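You operate a simulated robot arm through the tools that you are given. There is no shell and no other tool. Be economical: measure what you need, move in short steps, check, and stop when the job is done.

You are at the controls of a simulated two-armed robot. One attempt, no reset.

JOB
Shut the drive marked HELD in the wire cage and latch the door.
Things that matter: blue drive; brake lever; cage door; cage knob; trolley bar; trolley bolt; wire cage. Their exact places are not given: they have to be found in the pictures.

The check looks at the end state, three seconds after you hand in, the way a careful person would. Anything else that was tipped, shoved, dropped, spilled or broken makes it a failure.

ROBOT AND FRAMES
Two 7-joint arms with fingered hands on one trunk, on a base that drives. Base frame: it is fixed to the floor where the robot stands at the start and does not move with it; the origin is under the middle of the robot, x ahead of it, y to its left, z up. Lengths are in m, angles in degrees, forces in N, time in s.
The left shoulder is at the start at [0.07, 0.166, 1.118], the right one opposite. With the tool pointing down near the work surface each hand reaches from about 0.44 to 0.96 m from the robot's upright axis, wherever it stands, measured 20 degrees to its own side. Places, roughly: brake lever [-1.1, 0.9, 0.9]; cage door [0.4, -0.3, 0.9]; cage knob [0.5, -0.1, 0.9]; trolley bar [-1.6, 0.3, 1.2]; trolley bolt [-0.8, 0.5, 0.8]; wire cage [0.5, -0.5, 0.7]. Payload 4.1 kg a hand.
The tool frame of a hand sits at the grasp point between the pads (the TCP): z along the fingers, y along the line on which they close. The tips reach 0.032 m beyond it. Largest opening 0.108 m; the body of the gripper starts 0.038 m behind the TCP. The gripper is a hand of 4 fingers: y runs from the thumb to the fingers, the wrist lies at [-0.016, -0.108, -0.186] in the tool frame.
Orientation is told as [roll, pitch, yaw] about the base's x, y, z axes, in that order, counted from this pose: with the fingers straight down and the wrist toward the robot, the tool's x, y and z point along [0, 1, 0], [1, 0, 0] and [0, 0, -1] of the base frame.

CONTROLS
- The arms move only by the tool move_arm. It takes "left_targets", "right_targets" or both (then of equal length, played together; a hand with none holds still); each is one flat list of numbers, 6 for each row, row after row: the shift along the tool's x, y, z in m, then the turn, a rotation vector about the tool's x, y, z in degrees. In form: [tx, ty, tz, wx, wy, wz, tx, ty, tz, wx, wy, wz, ...]. A call has 1 to 20 rows; each row shifts and turns the commanded pose from where the row before left it, along the tool's axes as they then stand. Rows are played at 5 a second. More than 0.05 m and 8.6 degrees between two rows, and nothing of the call is played. A pose out of reach is approached as far as the arm can. The call stops where the force on the tool passes 60 N (or 10 N more than at its start, if that is more) or the arm is blocked; 0.2 s more then pass. In this call time passes only in rows, and 0.2 s behind the last. The reply holds the time, the measured pose of the TCP, the force on the tool along the base axes, the opening and the grip force, in the units named above and with some noise, with the torque about the TCP (base axes, N m) and any sound that the robot's microphone picked up.
- Cameras (640 x 400 px; columns grow to the right, rows downward): "scene" is now at [0.0932, 0.038, 1.3056]; the picture's right is [0.54, -0.84, 0.00], its down [-0.79, -0.50, -0.36] and it looks along [0.31, 0.19, -0.93] (base axes); focal length 214 px, centre (320, 200). "left" rides on the left gripper at [-0.064, -0.093, -0.132] in its tool frame; the picture's right is [-0.80, -0.28, 0.53], its down [0.55, -0.71, 0.45] and it looks along [0.25, 0.65, 0.72] (tool axes); focal length 247 px, centre (320, 200). "right" rides on the right gripper at [0.064, -0.093, -0.131] in its tool frame; the picture's right is [-0.80, 0.28, -0.53], its down [-0.55, -0.71, 0.45] and it looks along [-0.25, 0.65, 0.72] (tool axes); focal length 247 px, centre (320, 200).
- get_image(camera): a new picture of that camera. The clock stands still meanwhile.
- slide_trunk(by): slides the trunk up (or, below 0, down) by that many m; the arms and the scene camera ride with it, the base frame stays. It gives what a move gives, with no picture.
- base_move(legs): drives the robot by 1 to 6 legs, each [ahead, left, turn to the left] in m, m and degrees, along the robot's own axes; the way and the turn of a leg run together, so that a leg with both is an arc; at most 1.5 m and 180 degrees a leg. The arms and the cameras ride along, it lands a little off, and it stops where it bumps. It gives what a move gives.
- set_fingers(index, middle, ring, thumb_bend, hand): sets how far each is bent, from 0 (flat) to 1 (curled in); at 0.3 the hand is open as for a grip, at 0.7 the pads meet at the TCP. One left out holds its place. A second passes; each finger stops where it meets its share of the squeeze, and holds until it gets a number again. It is the only way to open and close the hand. It gives what a move gives, with no picture; readings hold the bend of each and the force on the fingers (four entries, about 0 where the hand has none), thumb and palm.
- aim_head(pan, tilt): turns the head with the scene camera to pan (to the left, within 86 degrees either way) and tilt (down, from -29 to 69), counted from straight ahead of the robot. It gives what a move gives.
- measure_at(camera, pixels): for up to 12 pixels [column, row] of the newest picture of that camera ("zoom" is the newest enlarged one), the place [x, y, z] in the base frame of the surface seen there, good to about 0.003 m, but the place of the scene camera against the robot may be out by one fixed shift of up to 0.012 m in any direction. The clock stands still meanwhile.
- enlarge(camera, box): a new picture of the part [left, top, right, bottom] of that camera's present view, enlarged. The clock stands still meanwhile.
- sign_off(): hands the job in; it is judged then, once.

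Work in short steps. Measure before you move; look again where a grasp or a placing could have gone wrong, and mend it. You have 80 turns and 58 pictures in all, those below and enlarged ones among them. Open the grippers and draw the arms clear of the work before you hand the job in, unless the task says otherwise; then end with one line.

The tools are called by a JSON object that holds its "api" and its "payload". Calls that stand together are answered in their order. move_arm: Moves the arms, as the interface text tells. Its arguments: {"type":"object","properties":{"left_targets":{"type":"array","items":{"type":"number"}},"right_targets":{"type":"array","items":{"type":"number"}}},"required":[]} The other tools are called the same way: slide_trunk (by) slides the trunk up or down; set_fingers (index, middle, ring, thumb_bend, hand) moves the fingers one by one; base_move (legs) drives the base; aim_head (pan, tilt) turns the head that bears the scene camera; get_image (camera) takes a picture; measure_at (camera, pixels) gives the place of the surface under pixels of a picture; enlarge (camera, box) takes an enlarged picture of a part of a camera's view; sign_off () hands the job in.

At the start:

```text
time: 0.0
left_ee_pos: [0.4147, 0.5295, 1.1708]
left_tool_rot: [-0.1, 0.0, 0.0]
left_wrist_force: [0.4, 0.4, -0.2]
left_moment: [0.01, -0.01, -0.02]
left_width: 0.1076
left_grasp_force: 0.1
left_shape: jaw
left_bend: [0.3, 0.3, 0.3, 0.3]
left_finger forces: [0.1, 0.1, 0.0, 0.0, 0.1, 0.0]
right_ee_pos: [0.5524, 0.1022, 1.0682]
right_tool_rot: [0.0, 0.0, 0.0]
right_wrist_force: [-0.2, 0.1, -0.4]
right_moment: [0.02, 0.0, 0.03]
right_width: 0.1077
right_grasp_force: 0.1
right_shape: jaw
right_bend: [0.3, 0.3, 0.3, 0.3]
right_finger forces: [0.0, 0.0, 0.0, 0.1, 0.1, 0.0]
trunk travel left (down, up): [-0.625, 0.315]
robot x, y, heading: [0.0003, -0.0001, -0.2]
head pan, tilt: [32.4, 68.8]
```

scene: 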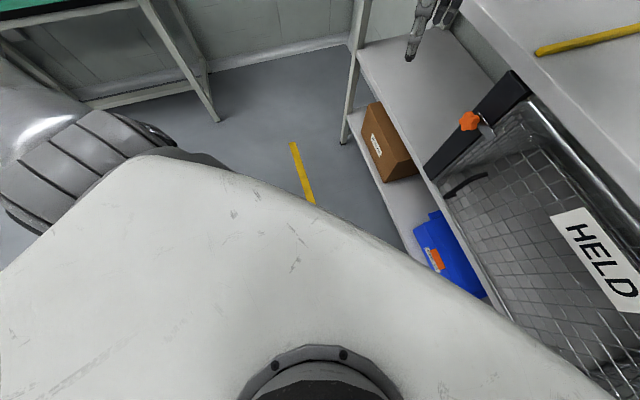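
right: 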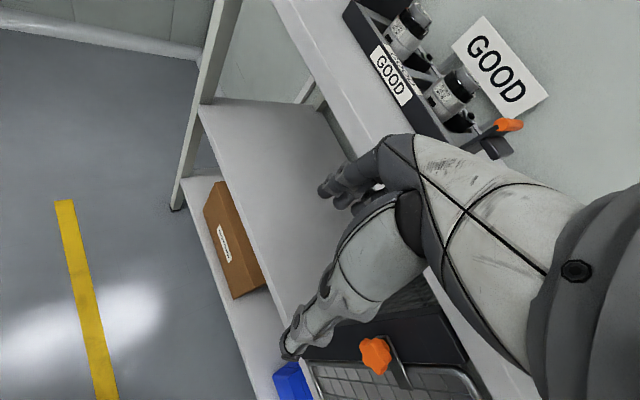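
left: 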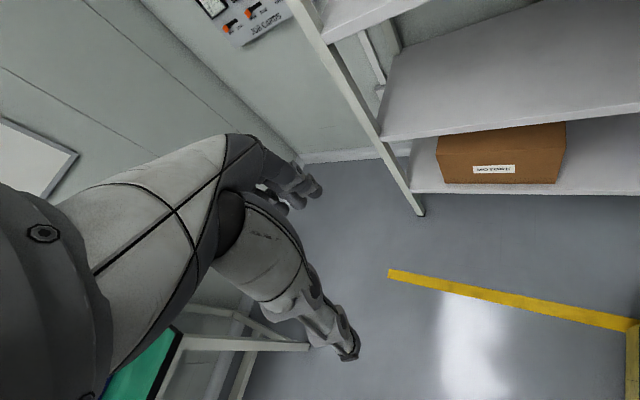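

The first pictures show a cage with a HELD sign at the right of the scene view and an orange knob. I turn the head toward the cage to see it better.

{"api": "aim_head", "payload": {"pan": -30, "tilt": 45}}

{"api": "get_image", "payload": {"camera": "scene"}}

```text
time: 1.3
left_ee_pos: [0.4146, 0.5302, 1.1704]
left_tool_rot: [0.0, 0.0, 0.0]
left_wrist_force: [-0.9, 0.1, 0.7]
left_moment: [0.03, 0.0, -0.03]
left_width: 0.1077
left_grasp_force: 0.1
left_shape: jaw
left_bend: [0.3, 0.3, 0.3, 0.3]
left_finger forces: [0.1, 0.1, 0.0, 0.1, 0.0, 0.0]
right_ee_pos: [0.552, 0.1031, 1.07]
right_tool_rot: [0.0, -0.1, 0.0]
right_wrist_force: [-0.3, -0.3, -0.6]
right_moment: [-0.01, 0.03, -0.01]
right_width: 0.1076
right_grasp_force: 0.0
right_shape: jaw
right_bend: [0.3, 0.3, 0.3, 0.3]
right_finger forces: [0.0, 0.0, 0.0, 0.0, 0.1, 0.0]
trunk travel left (down, up): [-0.625, 0.315]
robot x, y, heading: [0.0016, -0.0028, 0.3]
head pan, tilt: [-30.0, 45.0]
```

```text
54 pictures are left
```

scene: 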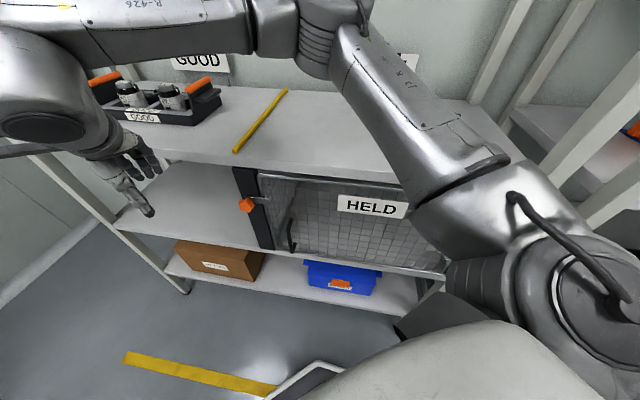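

The cage sits on the middle shelf (knob at 247,205, door with HELD sign at 373,206). I enlarge it and look to the other side for the trolley and the drive.

{"api": "enlarge", "payload": {"camera": "scene", "box": [220, 150, 440, 290]}}

{"api": "measure_at", "payload": {"camera": "scene", "pixels": [[247, 205], [235, 172], [272, 245], [260, 180], [410, 200], [290, 232], [373, 206], [440, 268], [180, 225], [260, 140], [340, 280], [265, 160]]}}

{"api": "aim_head", "payload": {"pan": 86, "tilt": 30}}

{"api": "get_image", "payload": {"camera": "scene"}}

```text
2.86 times, centred on (330, 220) of scene
```

zoom: 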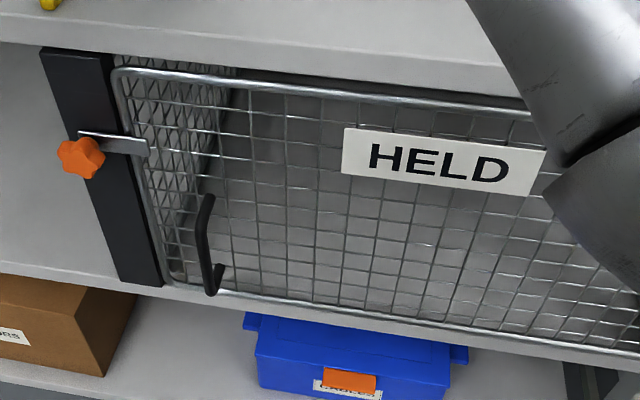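

```text
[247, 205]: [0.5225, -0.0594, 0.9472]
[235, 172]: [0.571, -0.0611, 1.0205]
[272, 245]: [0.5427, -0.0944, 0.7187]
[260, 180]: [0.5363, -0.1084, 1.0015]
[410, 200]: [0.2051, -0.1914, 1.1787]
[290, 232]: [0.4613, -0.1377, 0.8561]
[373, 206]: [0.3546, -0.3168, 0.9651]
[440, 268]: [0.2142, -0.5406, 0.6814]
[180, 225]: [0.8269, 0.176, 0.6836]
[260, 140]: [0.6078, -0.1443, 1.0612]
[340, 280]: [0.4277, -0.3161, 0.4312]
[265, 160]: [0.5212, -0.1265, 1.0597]
```

```text
time: 3.3
left_ee_pos: [0.4151, 0.5294, 1.1708]
left_tool_rot: [0.0, -0.1, 0.1]
left_wrist_force: [0.0, 1.0, 0.4]
left_moment: [-0.01, -0.04, -0.01]
left_width: 0.1076
left_grasp_force: 0.0
left_shape: jaw
left_bend: [0.3, 0.3, 0.3, 0.3]
left_finger forces: [0.1, 0.0, 0.0, 0.0, 0.1, 0.0]
right_ee_pos: [0.5517, 0.1032, 1.0699]
right_tool_rot: [0.0, 0.0, 0.0]
right_wrist_force: [0.1, 0.1, -0.3]
right_moment: [0.0, -0.01, 0.03]
right_width: 0.1076
right_grasp_force: 0.0
right_shape: jaw
right_bend: [0.3, 0.3, 0.3, 0.3]
right_finger forces: [0.0, 0.1, 0.0, 0.0, 0.0, 0.0]
trunk travel left (down, up): [-0.625, 0.315]
robot x, y, heading: [0.0, 0.0035, -0.2]
head pan, tilt: [85.9, 30.0]
```

```text
52 pictures are left
```

scene: 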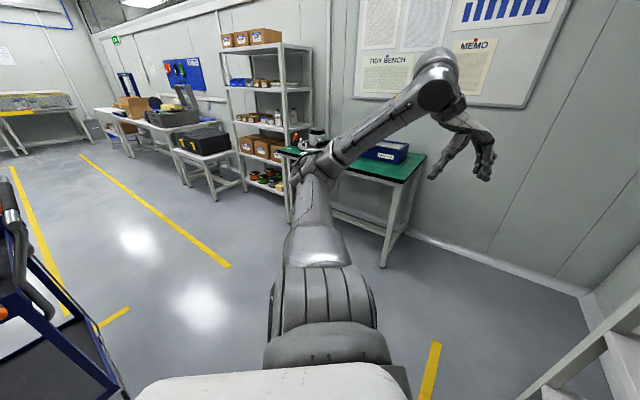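

The green bench bears a blue box (around 385,152), and a trolley edge shows at bottom left. I enlarge the bench.

{"api": "enlarge", "payload": {"camera": "scene", "box": [260, 110, 440, 220]}}

{"api": "enlarge", "payload": {"camera": "scene", "box": [0, 180, 160, 400]}}

{"api": "measure_at", "payload": {"camera": "scene", "pixels": [[385, 152], [350, 180], [425, 156], [60, 290], [10, 320], [80, 340], [110, 390], [20, 240], [385, 265], [425, 370], [240, 230], [10, 205]]}}

```text
3.56 times, centred on (350, 165) of scene
```

zoom: 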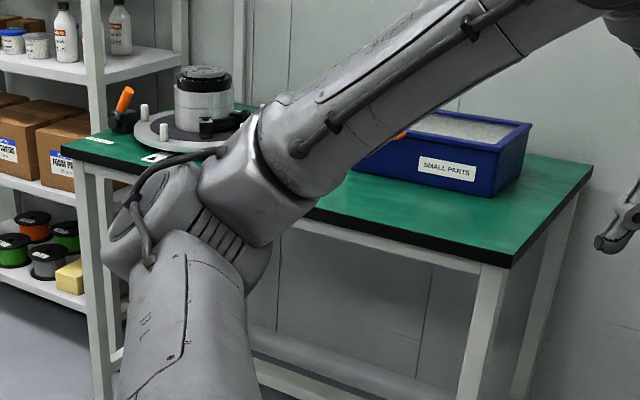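

```text
1.82 times, centred on (80, 290) of scene
```

zoom: 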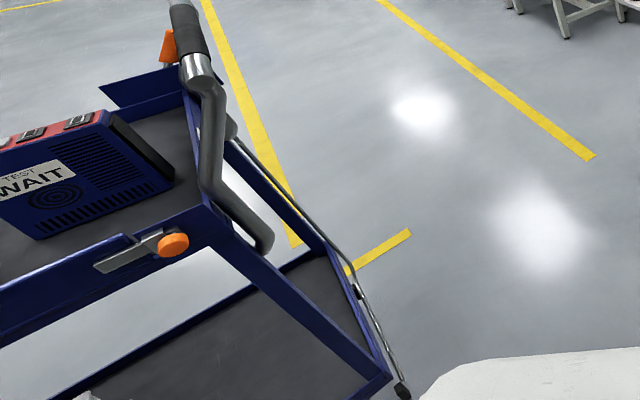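

```text
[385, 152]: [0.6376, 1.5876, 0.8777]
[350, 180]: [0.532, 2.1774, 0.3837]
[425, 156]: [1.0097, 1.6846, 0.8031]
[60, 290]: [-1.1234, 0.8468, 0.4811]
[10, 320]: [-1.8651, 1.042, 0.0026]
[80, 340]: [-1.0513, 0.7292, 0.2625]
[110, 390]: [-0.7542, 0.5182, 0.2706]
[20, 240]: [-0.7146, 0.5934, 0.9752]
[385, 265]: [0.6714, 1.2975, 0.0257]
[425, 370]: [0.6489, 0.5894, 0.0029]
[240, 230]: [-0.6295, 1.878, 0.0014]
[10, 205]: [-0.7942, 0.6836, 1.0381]
```

The trolley carries a unit tagged TEST / WAIT. I turn the robot left about 70 degrees on the spot; both hands are ahead of the shelf front (hand radii below 0.7 m), so the sweep is free.

{"api": "base_move", "payload": {"legs": [[0, 0, 70]]}}

{"api": "aim_head", "payload": {"pan": 75, "tilt": 30}}

{"api": "get_image", "payload": {"camera": "scene"}}

```text
time: 6.7
left_ee_pos: [-0.362, 0.5671, 1.1692]
left_tool_rot: [0.0, 0.1, 70.5]
left_wrist_force: [0.0, 0.1, 0.6]
left_moment: [0.02, 0.04, 0.04]
left_width: 0.1075
left_grasp_force: 0.1
left_shape: jaw
left_bend: [0.3, 0.3, 0.3, 0.3]
left_finger forces: [0.0, 0.1, 0.0, 0.0, 0.0, 0.0]
right_ee_pos: [0.0863, 0.5536, 1.0703]
right_tool_rot: [0.0, 0.0, 70.4]
right_wrist_force: [-0.1, -0.3, -0.2]
right_moment: [-0.03, 0.0, 0.03]
right_width: 0.1074
right_grasp_force: 0.1
right_shape: jaw
right_bend: [0.3, 0.3, 0.3, 0.3]
right_finger forces: [0.1, 0.0, 0.1, 0.1, 0.0, 0.0]
trunk travel left (down, up): [-0.625, 0.315]
robot x, y, heading: [-0.0012, 0.0019, 70.6]
head pan, tilt: [85.9, 30.0]
```

```text
time: 7.5
left_ee_pos: [-0.3617, 0.5667, 1.1707]
left_tool_rot: [0.0, 0.0, 70.5]
left_wrist_force: [-0.6, 0.5, 0.5]
left_moment: [0.01, -0.02, 0.01]
left_width: 0.1077
left_grasp_force: 0.1
left_shape: jaw
left_bend: [0.3, 0.3, 0.3, 0.3]
left_finger forces: [0.0, 0.0, 0.0, 0.0, 0.0, 0.0]
right_ee_pos: [0.0866, 0.5548, 1.0703]
right_tool_rot: [0.0, 0.0, 70.5]
right_wrist_force: [-0.3, -0.4, 0.2]
right_moment: [0.0, 0.01, -0.02]
right_width: 0.108
right_grasp_force: 0.1
right_shape: jaw
right_bend: [0.3, 0.3, 0.3, 0.3]
right_finger forces: [0.0, 0.0, 0.0, 0.0, 0.0, 0.0]
trunk travel left (down, up): [-0.625, 0.315]
robot x, y, heading: [0.0004, -0.0036, 70.7]
head pan, tilt: [75.0, 30.0]
```

```text
49 pictures are left
```

scene: 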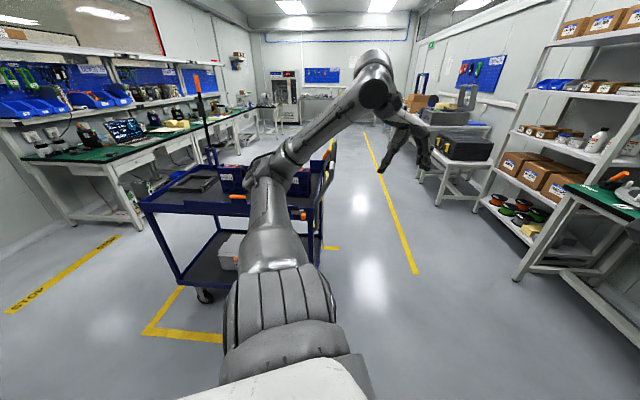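

The trolley is partly hidden by the left arm. I measure its corners before turning more.

{"api": "measure_at", "payload": {"camera": "scene", "pixels": [[142, 205], [215, 165], [205, 110], [198, 80], [240, 197], [304, 215], [331, 150], [325, 180], [180, 280], [205, 293], [230, 250], [190, 185]]}}

{"api": "enlarge", "payload": {"camera": "scene", "box": [130, 70, 350, 310]}}

```text
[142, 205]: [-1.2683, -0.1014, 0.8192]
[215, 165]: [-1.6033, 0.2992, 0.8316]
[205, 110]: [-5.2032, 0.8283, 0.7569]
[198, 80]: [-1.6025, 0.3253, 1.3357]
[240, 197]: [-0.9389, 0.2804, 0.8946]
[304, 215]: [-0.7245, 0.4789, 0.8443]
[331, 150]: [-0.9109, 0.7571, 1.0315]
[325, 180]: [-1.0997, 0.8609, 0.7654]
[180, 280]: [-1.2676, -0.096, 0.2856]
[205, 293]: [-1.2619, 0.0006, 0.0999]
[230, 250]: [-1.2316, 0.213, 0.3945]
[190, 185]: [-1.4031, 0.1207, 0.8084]
```

```text
1.67 times, centred on (240, 190) of scene
```

zoom: 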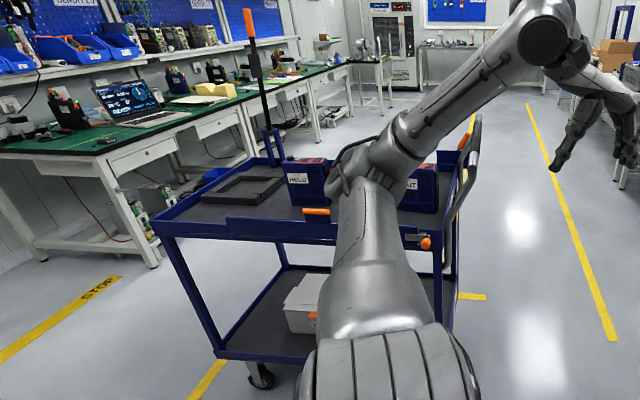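

A drive tagged HELD stands on the trolley beside one tagged WAIT. The trolley's near side is 0.86 m from me, so turning 66 degrees more to face it squarely is free.

{"api": "base_move", "payload": {"legs": [[0, 0, 66]]}}

{"api": "aim_head", "payload": {"pan": 0, "tilt": 35}}

{"api": "get_image", "payload": {"camera": "scene"}}

```text
time: 10.8
left_ee_pos: [-0.6623, -0.1162, 1.1695]
left_tool_rot: [0.0, 0.1, 138.0]
left_wrist_force: [0.3, 0.0, -0.3]
left_moment: [0.02, -0.01, -0.01]
left_width: 0.1078
left_grasp_force: 0.1
left_shape: jaw
left_bend: [0.3, 0.3, 0.3, 0.3]
left_finger forces: [0.0, 0.0, 0.0, 0.0, 0.0, 0.1]
right_ee_pos: [-0.4787, 0.2921, 1.0698]
right_tool_rot: [-0.1, 0.1, 137.9]
right_wrist_force: [-0.7, 0.3, -0.8]
right_moment: [0.0, 0.0, 0.02]
right_width: 0.1073
right_grasp_force: 0.1
right_shape: jaw
right_bend: [0.3, 0.3, 0.3, 0.3]
right_finger forces: [0.1, 0.0, 0.0, 0.0, 0.0, 0.1]
trunk travel left (down, up): [-0.625, 0.315]
robot x, y, heading: [-0.0051, -0.001, 137.9]
head pan, tilt: [75.0, 30.0]
```

```text
time: 12.3
left_ee_pos: [-0.6625, -0.1167, 1.1707]
left_tool_rot: [0.1, 0.0, 138.1]
left_wrist_force: [0.9, -0.9, -0.1]
left_moment: [0.04, 0.01, -0.01]
left_width: 0.1076
left_grasp_force: 0.0
left_shape: jaw
left_bend: [0.3, 0.3, 0.3, 0.3]
left_finger forces: [0.0, 0.1, 0.0, 0.0, 0.0, 0.0]
right_ee_pos: [-0.4788, 0.2925, 1.0704]
right_tool_rot: [0.1, 0.0, 138.0]
right_wrist_force: [-0.6, 1.0, 0.5]
right_moment: [0.0, 0.0, -0.01]
right_width: 0.1075
right_grasp_force: 0.0
right_shape: jaw
right_bend: [0.3, 0.3, 0.3, 0.3]
right_finger forces: [0.0, 0.0, 0.0, 0.0, 0.1, 0.1]
trunk travel left (down, up): [-0.625, 0.315]
robot x, y, heading: [0.0002, -0.001, 138.1]
head pan, tilt: [0.0, 35.0]
```

```text
47 pictures are left
```

scene: 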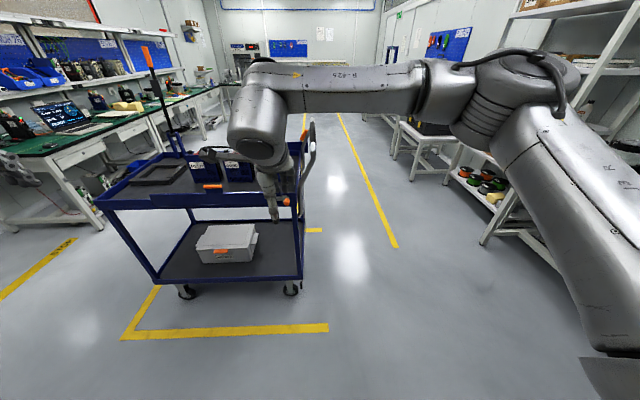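

I enlarge the trolley top.

{"api": "enlarge", "payload": {"camera": "scene", "box": [90, 40, 330, 220]}}

{"api": "get_image", "payload": {"camera": "right"}}

{"api": "get_image", "payload": {"camera": "left"}}

```text
2.22 times, centred on (210, 130) of scene
```

zoom: 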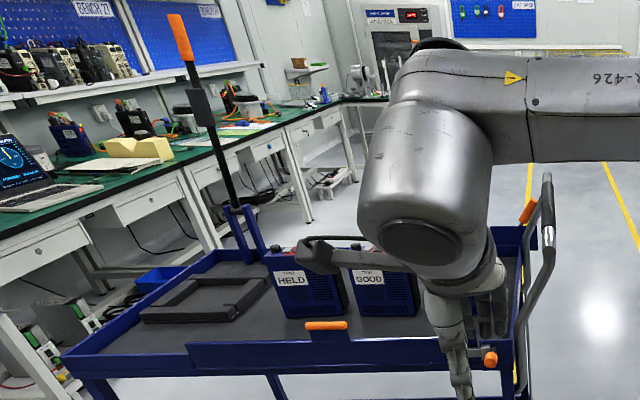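

```text
45 pictures are left
```

right: 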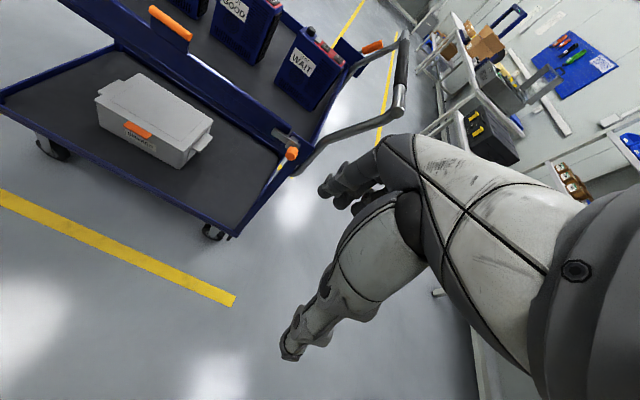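

```text
44 pictures are left
```

left: 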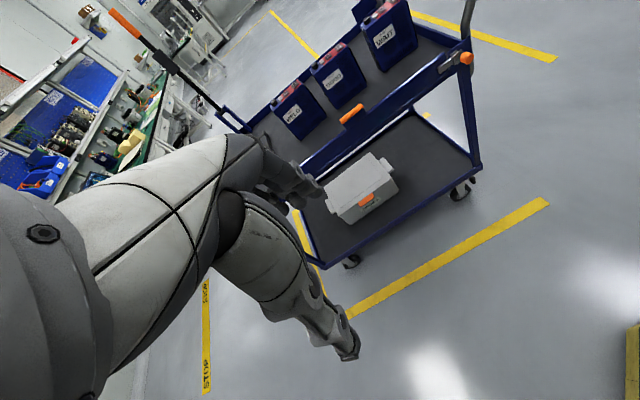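

Three drives: HELD, GOOD and WAIT. I enlarge HELD in the left and scene views and measure its geometry.

{"api": "enlarge", "payload": {"camera": "left", "box": [240, 40, 420, 150]}}

{"api": "measure_at", "payload": {"camera": "left", "pixels": [[352, 113], [291, 117], [275, 103], [300, 84], [299, 138], [324, 122], [282, 95], [312, 68], [375, 12], [250, 140], [385, 185], [340, 48]]}}

{"api": "enlarge", "payload": {"camera": "scene", "box": [120, 130, 260, 210]}}

{"api": "measure_at", "payload": {"camera": "scene", "pixels": [[189, 152], [220, 152], [193, 180], [222, 176], [206, 186], [150, 30], [98, 202], [180, 126], [140, 178], [100, 165], [120, 190], [302, 200]]}}

```text
3.56 times, centred on (330, 95) of left
```

zoom: 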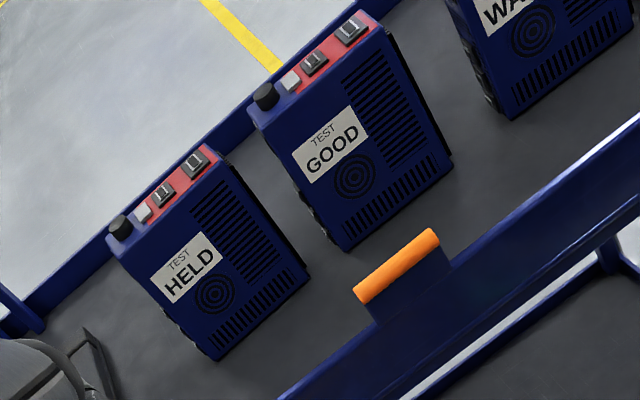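

```text
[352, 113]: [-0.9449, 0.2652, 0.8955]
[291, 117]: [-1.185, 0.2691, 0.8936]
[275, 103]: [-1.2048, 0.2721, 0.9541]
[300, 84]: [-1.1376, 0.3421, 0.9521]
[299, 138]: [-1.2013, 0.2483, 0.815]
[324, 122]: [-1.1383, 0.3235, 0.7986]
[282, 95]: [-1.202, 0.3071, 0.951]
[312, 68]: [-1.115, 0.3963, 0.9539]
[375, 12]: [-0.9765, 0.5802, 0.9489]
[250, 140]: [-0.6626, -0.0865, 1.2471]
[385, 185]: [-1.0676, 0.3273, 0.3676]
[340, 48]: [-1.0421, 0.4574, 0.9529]
```

```text
4.57 times, centred on (190, 170) of scene
```

zoom: 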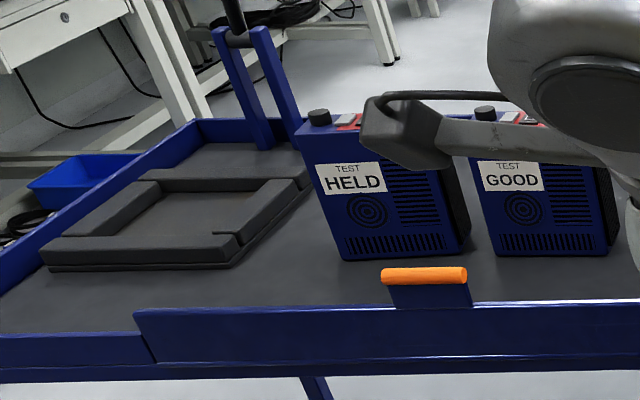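

```text
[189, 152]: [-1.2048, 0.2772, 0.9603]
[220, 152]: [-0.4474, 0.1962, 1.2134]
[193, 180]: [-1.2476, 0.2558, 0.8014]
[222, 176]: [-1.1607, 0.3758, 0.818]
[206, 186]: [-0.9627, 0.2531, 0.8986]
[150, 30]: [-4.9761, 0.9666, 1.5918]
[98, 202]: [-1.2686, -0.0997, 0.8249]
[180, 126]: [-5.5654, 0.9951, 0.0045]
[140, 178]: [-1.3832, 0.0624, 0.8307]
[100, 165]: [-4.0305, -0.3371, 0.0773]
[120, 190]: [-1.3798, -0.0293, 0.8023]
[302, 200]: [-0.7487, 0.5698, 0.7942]
```

The HELD drive stands at about (-1.19, 0.33), top z 0.953. I want the cage open before fetching it, so I drive to a spot about 0.66 m before the knob (world ~(0.05, 0.40)), clear of the trolley, then turn to face the cage squarely.

{"api": "base_move", "payload": {"legs": [[0.233, -0.329, 0], [0, 0, -174.4]]}}

{"api": "aim_head", "payload": {"pan": -15, "tilt": 35}}

{"api": "get_image", "payload": {"camera": "scene"}}

```text
time: 21.9
left_ee_pos: [0.6993, 0.5818, 1.1708]
left_tool_rot: [-0.1, 0.1, -36.1]
left_wrist_force: [-0.3, -0.7, -0.2]
left_moment: [-0.03, 0.0, 0.0]
left_width: 0.1077
left_grasp_force: 0.0
left_shape: jaw
left_bend: [0.3, 0.3, 0.3, 0.3]
left_finger forces: [0.0, 0.0, 0.0, 0.0, 0.0, 0.0]
right_ee_pos: [0.5558, 0.1568, 1.0705]
right_tool_rot: [0.0, 0.0, -36.2]
right_wrist_force: [-1.5, 0.6, 0.3]
right_moment: [-0.01, 0.0, -0.01]
right_width: 0.1077
right_grasp_force: 0.1
right_shape: jaw
right_bend: [0.3, 0.3, 0.3, 0.3]
right_finger forces: [0.1, 0.0, 0.1, 0.0, 0.1, 0.1]
trunk travel left (down, up): [-0.625, 0.315]
robot x, y, heading: [0.0494, 0.4006, -35.9]
head pan, tilt: [0.0, 35.0]
```

```text
time: 22.7
left_ee_pos: [0.6975, 0.5819, 1.1708]
left_tool_rot: [0.1, -0.1, -36.2]
left_wrist_force: [0.0, 0.2, 0.1]
left_moment: [0.01, 0.01, 0.02]
left_width: 0.1078
left_grasp_force: 0.1
left_shape: jaw
left_bend: [0.3, 0.3, 0.3, 0.3]
left_finger forces: [0.0, 0.0, 0.1, 0.0, 0.0, 0.0]
right_ee_pos: [0.557, 0.1548, 1.0688]
right_tool_rot: [0.0, 0.0, -36.2]
right_wrist_force: [0.2, 0.0, 0.2]
right_moment: [-0.03, 0.01, 0.01]
right_width: 0.1076
right_grasp_force: 0.1
right_shape: jaw
right_bend: [0.3, 0.3, 0.3, 0.3]
right_finger forces: [0.1, 0.0, 0.0, 0.1, 0.0, 0.2]
trunk travel left (down, up): [-0.625, 0.315]
robot x, y, heading: [0.0518, 0.3993, -36.0]
head pan, tilt: [-15.0, 35.0]
```

```text
41 pictures are left
```

scene: 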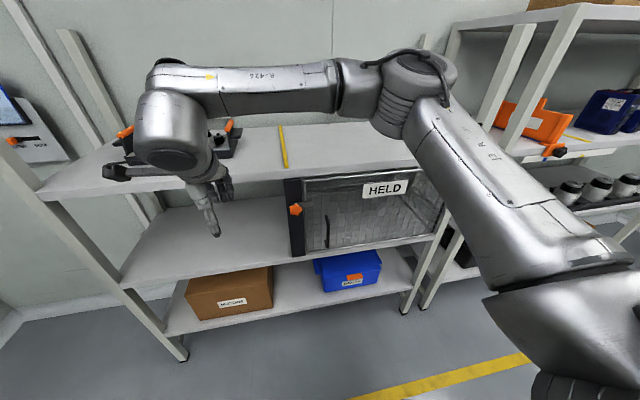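

The cage is now well in view (knob 295,210, handle ~327,230, hinge side ~437,215). I enlarge it to study the latch and roof.

{"api": "enlarge", "payload": {"camera": "scene", "box": [265, 150, 465, 275]}}

{"api": "measure_at", "payload": {"camera": "zoom", "pixels": [[97, 190], [70, 95], [110, 335], [125, 182], [150, 176], [200, 215], [205, 300], [565, 130], [540, 260], [385, 120], [160, 310], [95, 240]]}}

```text
3.20 times, centred on (365, 212) of scene
```

zoom: 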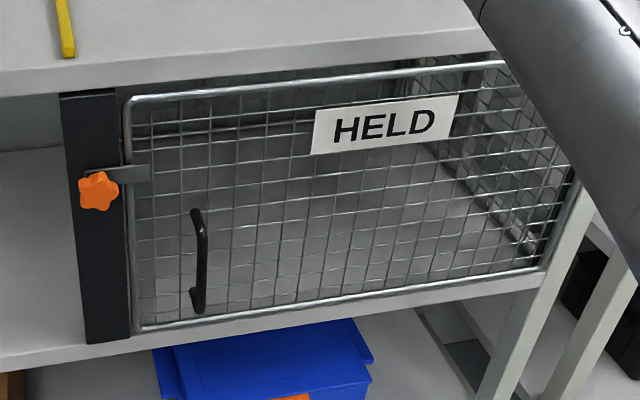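

```text
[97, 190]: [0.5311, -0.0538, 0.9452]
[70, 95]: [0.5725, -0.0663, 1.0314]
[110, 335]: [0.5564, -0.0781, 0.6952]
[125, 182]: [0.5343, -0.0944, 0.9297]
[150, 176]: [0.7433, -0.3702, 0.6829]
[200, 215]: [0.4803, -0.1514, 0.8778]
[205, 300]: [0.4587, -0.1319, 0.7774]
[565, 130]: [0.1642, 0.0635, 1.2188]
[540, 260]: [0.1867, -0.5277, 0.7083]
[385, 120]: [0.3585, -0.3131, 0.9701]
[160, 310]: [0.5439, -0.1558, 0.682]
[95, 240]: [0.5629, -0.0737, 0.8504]
```

The knob is at about (0.53,-0.054,0.945), standing out 0.04 m from the black post; the latch plate reaches right across the door frame. I pitch the right hand so its fingers point forward at the cage.

{"api": "move_arm", "payload": {"right_targets": [0, 0, 0, -8.2, 0, 0, 0, 0, 0, -8.2, 0, 0, 0, 0, 0, -8.2, 0, 0, 0, 0, 0, -8.2, 0, 0, 0, 0, 0, -8.2, 0, 0, 0, 0, 0, -8.2, 0, 0, 0, 0, 0, -8.2, 0, 0, 0, 0, 0, -8.2, 0, 0, 0, 0, 0, -8.2, 0, 0, 0, 0, 0, -8.2, 0, 0, 0, 0, 0, -8.0, 0, 0]}}

{"api": "get_image", "payload": {"camera": "right"}}

```text
time: 24.9
left_ee_pos: [0.6981, 0.5791, 1.1712]
left_tool_rot: [0.3, 0.0, -36.2]
left_wrist_force: [0.9, -1.0, -0.1]
left_moment: [0.0, 0.0, -0.01]
left_width: 0.1074
left_grasp_force: 0.0
left_shape: jaw
left_bend: [0.3, 0.3, 0.3, 0.3]
left_finger forces: [0.1, 0.0, 0.1, 0.0, 0.0, 0.1]
right_ee_pos: [0.5489, 0.0449, 1.1262]
right_tool_rot: [44.0, -73.4, -90.8]
right_wrist_force: [0.1, -1.8, 0.6]
right_moment: [0.0, 0.0, -0.01]
right_width: 0.108
right_grasp_force: 0.1
right_shape: jaw
right_bend: [0.3, 0.3, 0.3, 0.3]
right_finger forces: [0.0, 0.1, 0.0, 0.1, 0.0, 0.0]
trunk travel left (down, up): [-0.625, 0.315]
robot x, y, heading: [0.0487, 0.3964, -36.2]
head pan, tilt: [-15.0, 35.0]
stopped in row 10 (right hand): the arm was blocked; the commanded pose is now the measured one
```

```text
39 pictures are left
```

right: 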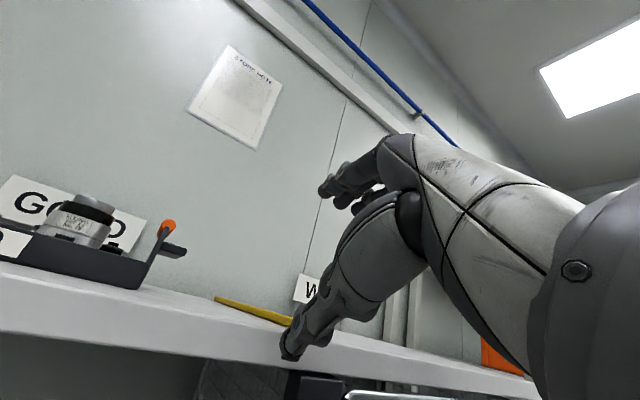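

The arm met a joint limit near thumb-down, with the tool already nearly horizontal. I back off from the shelf and roll about the tool axis so the thumb is at the left (palm down), a more natural pose.

{"api": "move_arm", "payload": {"right_targets": [0, 0, -0.04, 0, 0, 0, 0, 0, -0.04, 0, 0, 0, 0, 0, 0, 0, 0, 8.2, 0, 0, 0, 0, 0, 8.2, 0, 0, 0, 0, 0, 8.2, 0, 0, 0, 0, 0, 8.2, 0, 0, 0, 0, 0, 8.2, 0, 0, 0, 0, 0, 8.2, 0, 0, 0, 0, 0, 8.2, 0, 0, 0, 0, 0, 8.2, 0, 0, 0, 0, 0, 8.2, 0, 0, 0, 0, 0, 8.2, 0, 0, 0, 0, 0, 8, 0, 0, 0, 0, 0, 0]}}

{"api": "get_image", "payload": {"camera": "scene"}}

```text
time: 25.5
left_ee_pos: [0.6982, 0.5829, 1.17]
left_tool_rot: [0.0, 0.0, -36.0]
left_wrist_force: [0.7, -0.7, 0.1]
left_moment: [0.01, 0.0, 0.02]
left_width: 0.1076
left_grasp_force: 0.0
left_shape: jaw
left_bend: [0.3, 0.3, 0.3, 0.3]
left_finger forces: [0.0, 0.1, 0.1, 0.0, 0.0, 0.0]
right_ee_pos: [0.4856, 0.0454, 1.0773]
right_tool_rot: [30.5, -64.1, -84.9]
right_wrist_force: [0.3, 0.4, 1.1]
right_moment: [0.04, 0.01, 0.02]
right_width: 0.1081
right_grasp_force: 0.0
right_shape: jaw
right_bend: [0.3, 0.3, 0.3, 0.3]
right_finger forces: [0.0, 0.0, 0.0, 0.0, 0.0, 0.0]
trunk travel left (down, up): [-0.625, 0.315]
robot x, y, heading: [0.0509, 0.3987, -35.9]
head pan, tilt: [-15.0, 35.0]
stopped in row 3 (right hand): the arm was blocked; the commanded pose is now the measured one
```

```text
38 pictures are left
```

scene: 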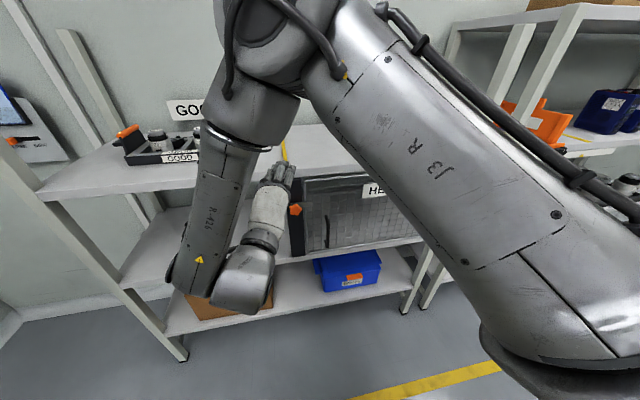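

The arm is too folded at this range (elbow high, wrist close in). I back the base off 0.27 m, which leaves clear floor behind, and then roll while reaching forward.

{"api": "base_move", "payload": {"legs": [[-0.27, 0, 0]]}}

{"api": "move_arm", "payload": {"right_targets": [0, 0, 0.015, 0, 0, 8.2, 0, 0, 0.015, 0, 0, 8.2, 0, 0, 0.015, 0, 0, 8.2, 0, 0, 0.015, 0, 0, 8.2, 0, 0, 0.015, 0, 0, 8.2, 0, 0, 0.015, 0, 0, 8.2, 0, 0, 0.015, 0, 0, 8.2, 0, 0, 0.015, 0, 0, 8.2, 0, 0, 0.015, 0, 0, 8.2, 0, 0, 0.015, 0, 0, 8.2, 0, 0, 0.015, 0, 0, 8, 0, 0, 0, 0, 0, 0]}}

{"api": "get_image", "payload": {"camera": "scene"}}

```text
time: 27.4
left_ee_pos: [0.4831, 0.7375, 1.1698]
left_tool_rot: [0.0, 0.0, -36.5]
left_wrist_force: [-0.5, 0.1, -0.5]
left_moment: [-0.01, -0.01, -0.01]
left_width: 0.1077
left_grasp_force: 0.0
left_shape: jaw
left_bend: [0.3, 0.3, 0.3, 0.3]
left_finger forces: [0.0, 0.0, 0.0, 0.0, 0.0, 0.0]
right_ee_pos: [0.2663, 0.2038, 1.0787]
right_tool_rot: [30.6, -64.2, -85.4]
right_wrist_force: [-0.6, -0.2, 0.2]
right_moment: [-0.03, 0.03, 0.02]
right_width: 0.1081
right_grasp_force: 0.0
right_shape: jaw
right_bend: [0.3, 0.3, 0.3, 0.3]
right_finger forces: [0.0, 0.0, 0.0, 0.0, 0.0, 0.0]
trunk travel left (down, up): [-0.625, 0.315]
robot x, y, heading: [-0.1676, 0.5598, -36.8]
head pan, tilt: [-15.0, 35.0]
```

```text
time: 30.0
left_ee_pos: [0.4826, 0.739, 1.1706]
left_tool_rot: [-0.1, 0.0, -36.5]
left_wrist_force: [-0.1, 0.0, 0.3]
left_moment: [-0.01, -0.04, 0.02]
left_width: 0.1075
left_grasp_force: 0.1
left_shape: jaw
left_bend: [0.3, 0.3, 0.3, 0.3]
left_finger forces: [0.0, 0.1, 0.0, 0.1, 0.1, 0.0]
right_ee_pos: [0.3627, 0.0824, 1.0175]
right_tool_rot: [67.3, 12.9, -147.5]
right_wrist_force: [0.7, 0.5, 0.4]
right_moment: [-0.01, 0.0, 0.0]
right_width: 0.1078
right_grasp_force: 0.1
right_shape: jaw
right_bend: [0.3, 0.3, 0.3, 0.3]
right_finger forces: [0.0, 0.0, 0.0, 0.1, 0.0, 0.1]
trunk travel left (down, up): [-0.625, 0.315]
robot x, y, heading: [-0.1661, 0.5572, -36.4]
head pan, tilt: [-15.0, 35.0]
```

```text
37 pictures are left
```

scene: 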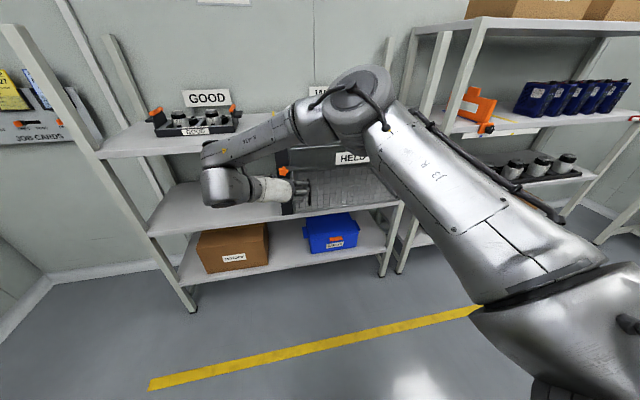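

The hand now points forward-right and down by ~22 degrees with thumb left. I rotate it to be level and square to the cage, lower it to knob height, and look through the wrist camera.

{"api": "move_arm", "payload": {"right_targets": [0, 0, 0, 4.55, 5.0, -4.2, 0, 0, 0, 4.55, 5.0, -4.2, 0, 0, 0, 4.55, 5.0, -4.2, 0, 0, 0, 4.55, 5.0, -4.2, -0.035, 0.005, 0.02, 0, 0, 0, -0.037, 0.005, 0.02, 0, 0, 0, 0, 0, 0, 0, 0, 0]}}

{"api": "get_image", "payload": {"camera": "right"}}

```text
time: 31.6
left_ee_pos: [0.482, 0.7377, 1.1708]
left_tool_rot: [0.0, 0.0, -36.5]
left_wrist_force: [0.0, 0.5, 0.6]
left_moment: [0.02, -0.01, -0.03]
left_width: 0.1075
left_grasp_force: 0.1
left_shape: jaw
left_bend: [0.3, 0.3, 0.3, 0.3]
left_finger forces: [0.0, 0.0, 0.1, 0.1, 0.0, 0.0]
right_ee_pos: [0.389, 0.0489, 0.9431]
right_tool_rot: [90.1, -0.2, -126.3]
right_wrist_force: [-1.3, 0.9, -0.4]
right_moment: [-0.01, 0.02, 0.01]
right_width: 0.1079
right_grasp_force: 0.1
right_shape: jaw
right_bend: [0.3, 0.3, 0.3, 0.3]
right_finger forces: [0.0, 0.1, 0.0, 0.0, 0.1, 0.0]
trunk travel left (down, up): [-0.625, 0.315]
robot x, y, heading: [-0.1665, 0.5571, -36.5]
head pan, tilt: [-15.0, 35.0]
```

```text
36 pictures are left
```

right: 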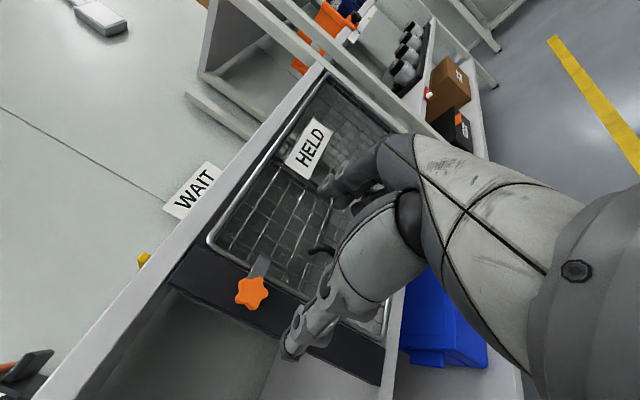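

The hand is level and square. I measure the knob (251,291), latch plate (262,266), post and handle in the wrist picture.

{"api": "measure_at", "payload": {"camera": "right", "pixels": [[251, 291], [240, 300], [265, 285], [262, 266], [225, 290], [290, 330], [320, 249], [210, 240], [260, 180], [345, 300], [310, 147], [235, 225]]}}

{"api": "enlarge", "payload": {"camera": "right", "box": [190, 200, 350, 340]}}

```text
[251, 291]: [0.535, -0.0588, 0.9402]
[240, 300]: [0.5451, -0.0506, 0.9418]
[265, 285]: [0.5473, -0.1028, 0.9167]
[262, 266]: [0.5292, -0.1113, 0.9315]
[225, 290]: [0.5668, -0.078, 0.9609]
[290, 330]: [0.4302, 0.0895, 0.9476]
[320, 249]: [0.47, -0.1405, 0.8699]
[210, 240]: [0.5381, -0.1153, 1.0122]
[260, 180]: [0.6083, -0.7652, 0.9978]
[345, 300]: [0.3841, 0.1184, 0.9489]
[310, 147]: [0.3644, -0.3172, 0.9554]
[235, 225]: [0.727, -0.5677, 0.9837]
```

```text
2.86 times, centred on (270, 270) of right
```

zoom: 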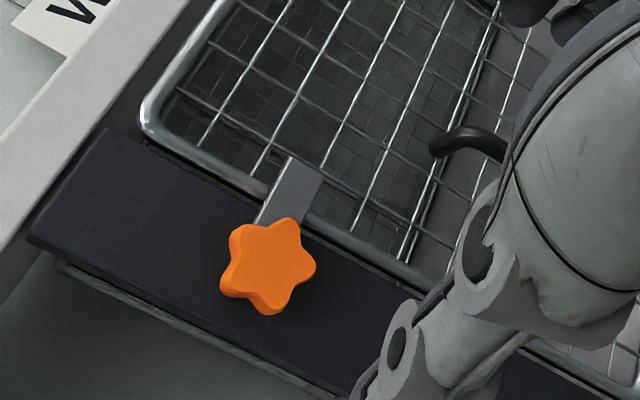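

The wrist camera puts the knob face at (0.535,-0.059,0.940); hand lateral and height offsets are under 3 mm. I advance 0.165 m so the tips stop short of the latch plate, straddling the knob.

{"api": "move_arm", "payload": {"right_targets": [-0.003, 0, 0.035, 0, 0, 0, 0, 0, 0.035, 0, 0, 0, 0, 0, 0.035, 0, 0, 0, 0, 0, 0.035, 0, 0, 0, 0, 0, 0.025, 0, 0, 0, 0, 0, 0, 0, 0, 0]}}

{"api": "get_image", "payload": {"camera": "right"}}

```text
time: 33.0
left_ee_pos: [0.4835, 0.7366, 1.1693]
left_tool_rot: [0.0, 0.0, -36.5]
left_wrist_force: [0.1, -0.9, 1.0]
left_moment: [0.01, 0.03, -0.04]
left_width: 0.1076
left_grasp_force: 0.2
left_shape: jaw
left_bend: [0.3, 0.3, 0.3, 0.3]
left_finger forces: [0.0, 0.0, 0.0, 0.0, 0.0, 0.0]
right_ee_pos: [0.5186, -0.0483, 0.939]
right_tool_rot: [90.1, -0.3, -126.2]
right_wrist_force: [-0.1, 0.5, 0.2]
right_moment: [0.01, 0.02, 0.0]
right_width: 0.108
right_grasp_force: 0.1
right_shape: jaw
right_bend: [0.3, 0.3, 0.3, 0.3]
right_finger forces: [0.0, 0.1, 0.0, 0.0, 0.0, 0.0]
trunk travel left (down, up): [-0.625, 0.315]
robot x, y, heading: [-0.1663, 0.559, -36.5]
head pan, tilt: [-15.0, 35.0]
```

```text
34 pictures are left
```

right: 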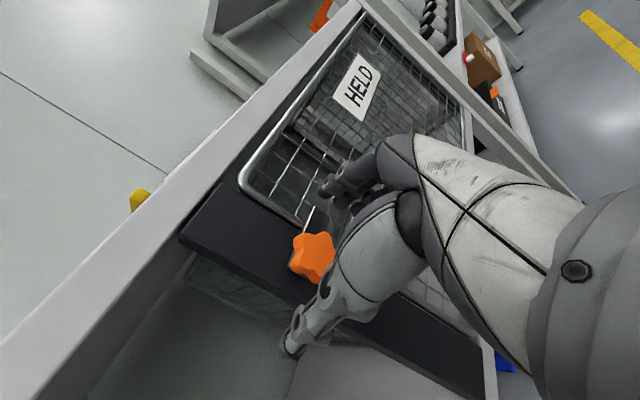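

The knob (312,257) is between the thumb and fingers. I close the hand on it.

{"api": "set_fingers", "payload": {"hand": "right", "index": 0.7, "middle": 0.7, "ring": 0.7, "thumb_bend": 0.7}}

{"api": "get_image", "payload": {"camera": "right"}}

```text
time: 34.0
left_ee_pos: [0.481, 0.7366, 1.1703]
left_tool_rot: [0.1, -0.1, -36.5]
left_wrist_force: [0.0, -0.6, -0.2]
left_moment: [0.02, -0.01, 0.0]
left_width: 0.1072
left_grasp_force: 0.1
left_shape: jaw
left_bend: [0.3, 0.3, 0.3, 0.3]
left_finger forces: [0.0, 0.0, 0.0, 0.1, 0.0, 0.1]
right_ee_pos: [0.5181, -0.0499, 0.9403]
right_tool_rot: [90.1, -0.1, -126.4]
right_wrist_force: [-5.6, -5.2, 1.4]
right_moment: [-0.04, 0.04, -0.29]
right_width: 0.0302
right_grasp_force: 14.3
right_shape: fingers
right_bend: [0.62, 0.61, 0.68, 0.6]
right_finger forces: [5.6, 10.9, 1.9, 0.0, 10.4, 0.0]
trunk travel left (down, up): [-0.625, 0.315]
robot x, y, heading: [-0.1691, 0.5616, -36.4]
head pan, tilt: [-15.0, 35.0]
```

```text
33 pictures are left
```

right: 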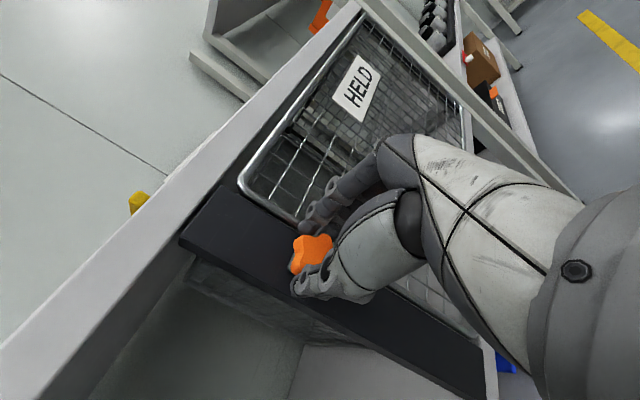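

Gripped with 14 N. I try turning clockwise (plate down) about 32 degrees first and watch the torque.

{"api": "move_arm", "payload": {"right_targets": [0, 0, 0, 0, 0, 8, 0, 0, 0, 0, 0, 8, 0, 0, 0, 0, 0, 8, 0, 0, 0, 0, 0, 8, 0, 0, 0, 0, 0, 0]}}

{"api": "get_image", "payload": {"camera": "right"}}

```text
time: 35.2
left_ee_pos: [0.4798, 0.7338, 1.1726]
left_tool_rot: [0.1, -0.2, -36.4]
left_wrist_force: [-0.1, 0.0, -0.1]
left_moment: [-0.01, 0.01, 0.0]
left_width: 0.1075
left_grasp_force: 0.0
left_shape: jaw
left_bend: [0.3, 0.3, 0.3, 0.3]
left_finger forces: [0.0, 0.0, 0.1, 0.0, 0.0, 0.0]
right_ee_pos: [0.516, -0.0505, 0.9436]
right_tool_rot: [90.3, 31.9, -126.4]
right_wrist_force: [-14.4, -20.9, 11.3]
right_moment: [-0.7, 0.21, -0.76]
right_width: 0.0243
right_grasp_force: 18.9
right_shape: fingers
right_bend: [0.63, 0.59, 0.63, 0.63]
right_finger forces: [13.1, 12.7, 5.7, 0.1, 6.0, 0.0]
trunk travel left (down, up): [-0.625, 0.315]
robot x, y, heading: [-0.1638, 0.5571, -36.5]
head pan, tilt: [-15.0, 35.0]
```

```text
32 pictures are left
```

right: 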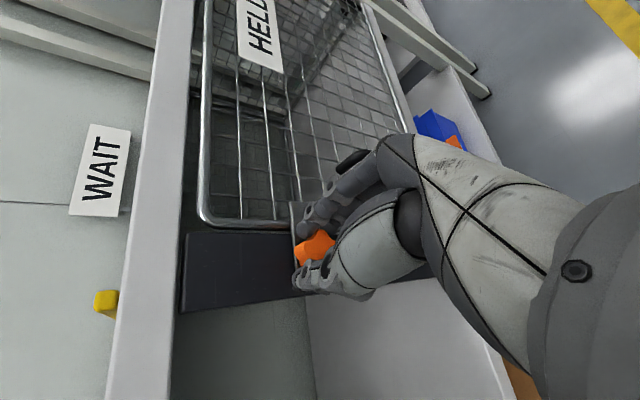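

I enlarge to see whether the plate turned along with the hand.

{"api": "enlarge", "payload": {"camera": "right", "box": [240, 170, 380, 310]}}

```text
2.86 times, centred on (310, 240) of right
```

zoom: 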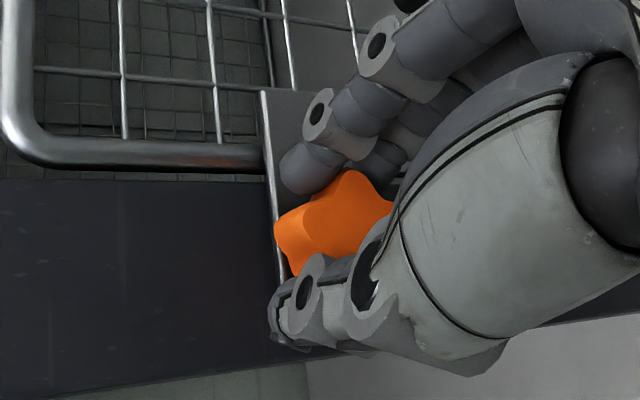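

The plate still points at the door: the knob hit a stop or slipped this way. I turn back and then on counter-clockwise about 40 degrees.

{"api": "move_arm", "payload": {"right_targets": [0, 0, 0, 0, 0, -8, 0, 0, 0, 0, 0, -8, 0, 0, 0, 0, 0, -8, 0, 0, 0, 0, 0, -8, 0, 0, 0, 0, 0, -8, 0, 0, 0, 0, 0, -8, 0, 0, 0, 0, 0, -8, 0, 0, 0, 0, 0, -8, 0, 0, 0, 0, 0, -8, 0, 0, 0, 0, 0, 0]}}

{"api": "enlarge", "payload": {"camera": "right", "box": [200, 150, 400, 330]}}

```text
time: 37.4
left_ee_pos: [0.4819, 0.7389, 1.1696]
left_tool_rot: [0.1, -0.1, -36.5]
left_wrist_force: [-0.3, 0.0, 0.8]
left_moment: [-0.01, -0.01, 0.0]
left_width: 0.1077
left_grasp_force: 0.0
left_shape: jaw
left_bend: [0.3, 0.3, 0.3, 0.3]
left_finger forces: [0.0, 0.1, 0.1, 0.1, 0.0, 0.0]
right_ee_pos: [0.5114, -0.043, 0.9443]
right_tool_rot: [90.0, -40.3, -126.1]
right_wrist_force: [2.1, 8.8, -2.6]
right_moment: [0.15, 0.12, 0.4]
right_width: 0.0244
right_grasp_force: 9.7
right_shape: fingers
right_bend: [0.68, 0.64, 0.7, 0.6]
right_finger forces: [1.5, 4.9, 0.0, 0.0, 13.2, 0.0]
right hand out of reach, approached as far as the arm can: row 5, 7
trunk travel left (down, up): [-0.625, 0.315]
robot x, y, heading: [-0.1637, 0.5585, -36.8]
head pan, tilt: [-15.0, 35.0]
```

```text
2.22 times, centred on (300, 240) of right
```

zoom: 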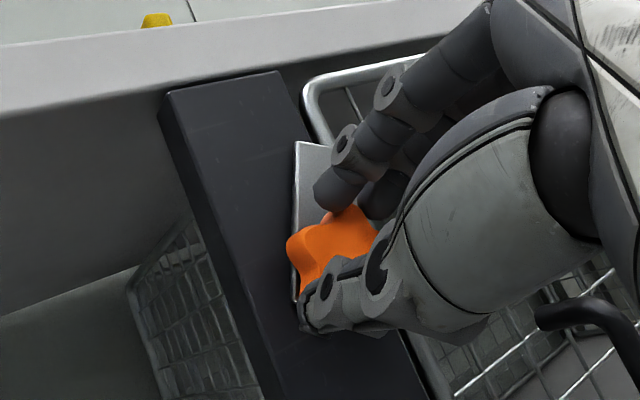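

Counter-clockwise works: the plate has lifted off toward the post direction. I continue about 45 degrees more.

{"api": "move_arm", "payload": {"right_targets": [0, 0, 0, 0, 0, -8, 0, 0, 0, 0, 0, -8, 0, 0, 0, 0, 0, -8, 0, 0, 0, 0, 0, -8, 0, 0, 0, 0, 0, -8, 0, 0, 0, 0, 0, -6, 0, 0, 0, 0, 0, 0]}}

{"api": "enlarge", "payload": {"camera": "right", "box": [200, 150, 400, 330]}}

```text
time: 39.0
left_ee_pos: [0.4824, 0.7366, 1.1708]
left_tool_rot: [0.0, 0.0, -36.4]
left_wrist_force: [-0.3, -1.0, 0.3]
left_moment: [-0.02, 0.04, -0.01]
left_width: 0.1076
left_grasp_force: 0.0
left_shape: jaw
left_bend: [0.3, 0.3, 0.3, 0.3]
left_finger forces: [0.0, 0.0, 0.0, 0.1, 0.1, 0.0]
right_ee_pos: [0.4961, 0.0451, 1.0081]
right_tool_rot: [69.4, -83.6, -108.8]
right_wrist_force: [0.0, 0.8, 0.8]
right_moment: [-0.02, -0.01, -0.03]
right_width: 0.0033
right_grasp_force: 0.1
right_shape: fingers
right_bend: [0.7, 0.7, 0.7, 0.7]
right_finger forces: [0.0, 0.0, 0.1, 0.1, 0.0, 0.0]
right hand out of reach, approached as far as the arm can: row 3, 4, 5, 6
trunk travel left (down, up): [-0.625, 0.315]
robot x, y, heading: [-0.163, 0.5568, -36.6]
head pan, tilt: [-15.0, 35.0]
```

```text
2.22 times, centred on (300, 240) of right
```

zoom: 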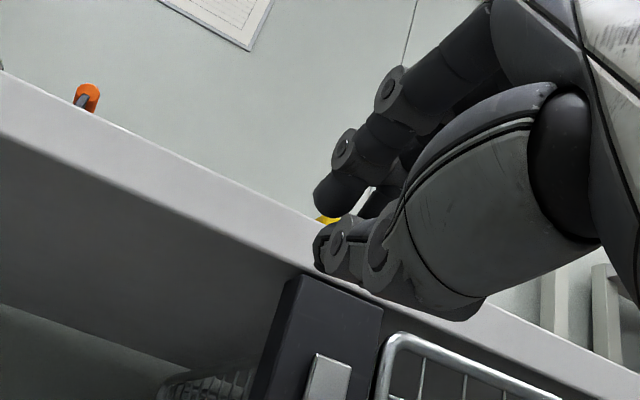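

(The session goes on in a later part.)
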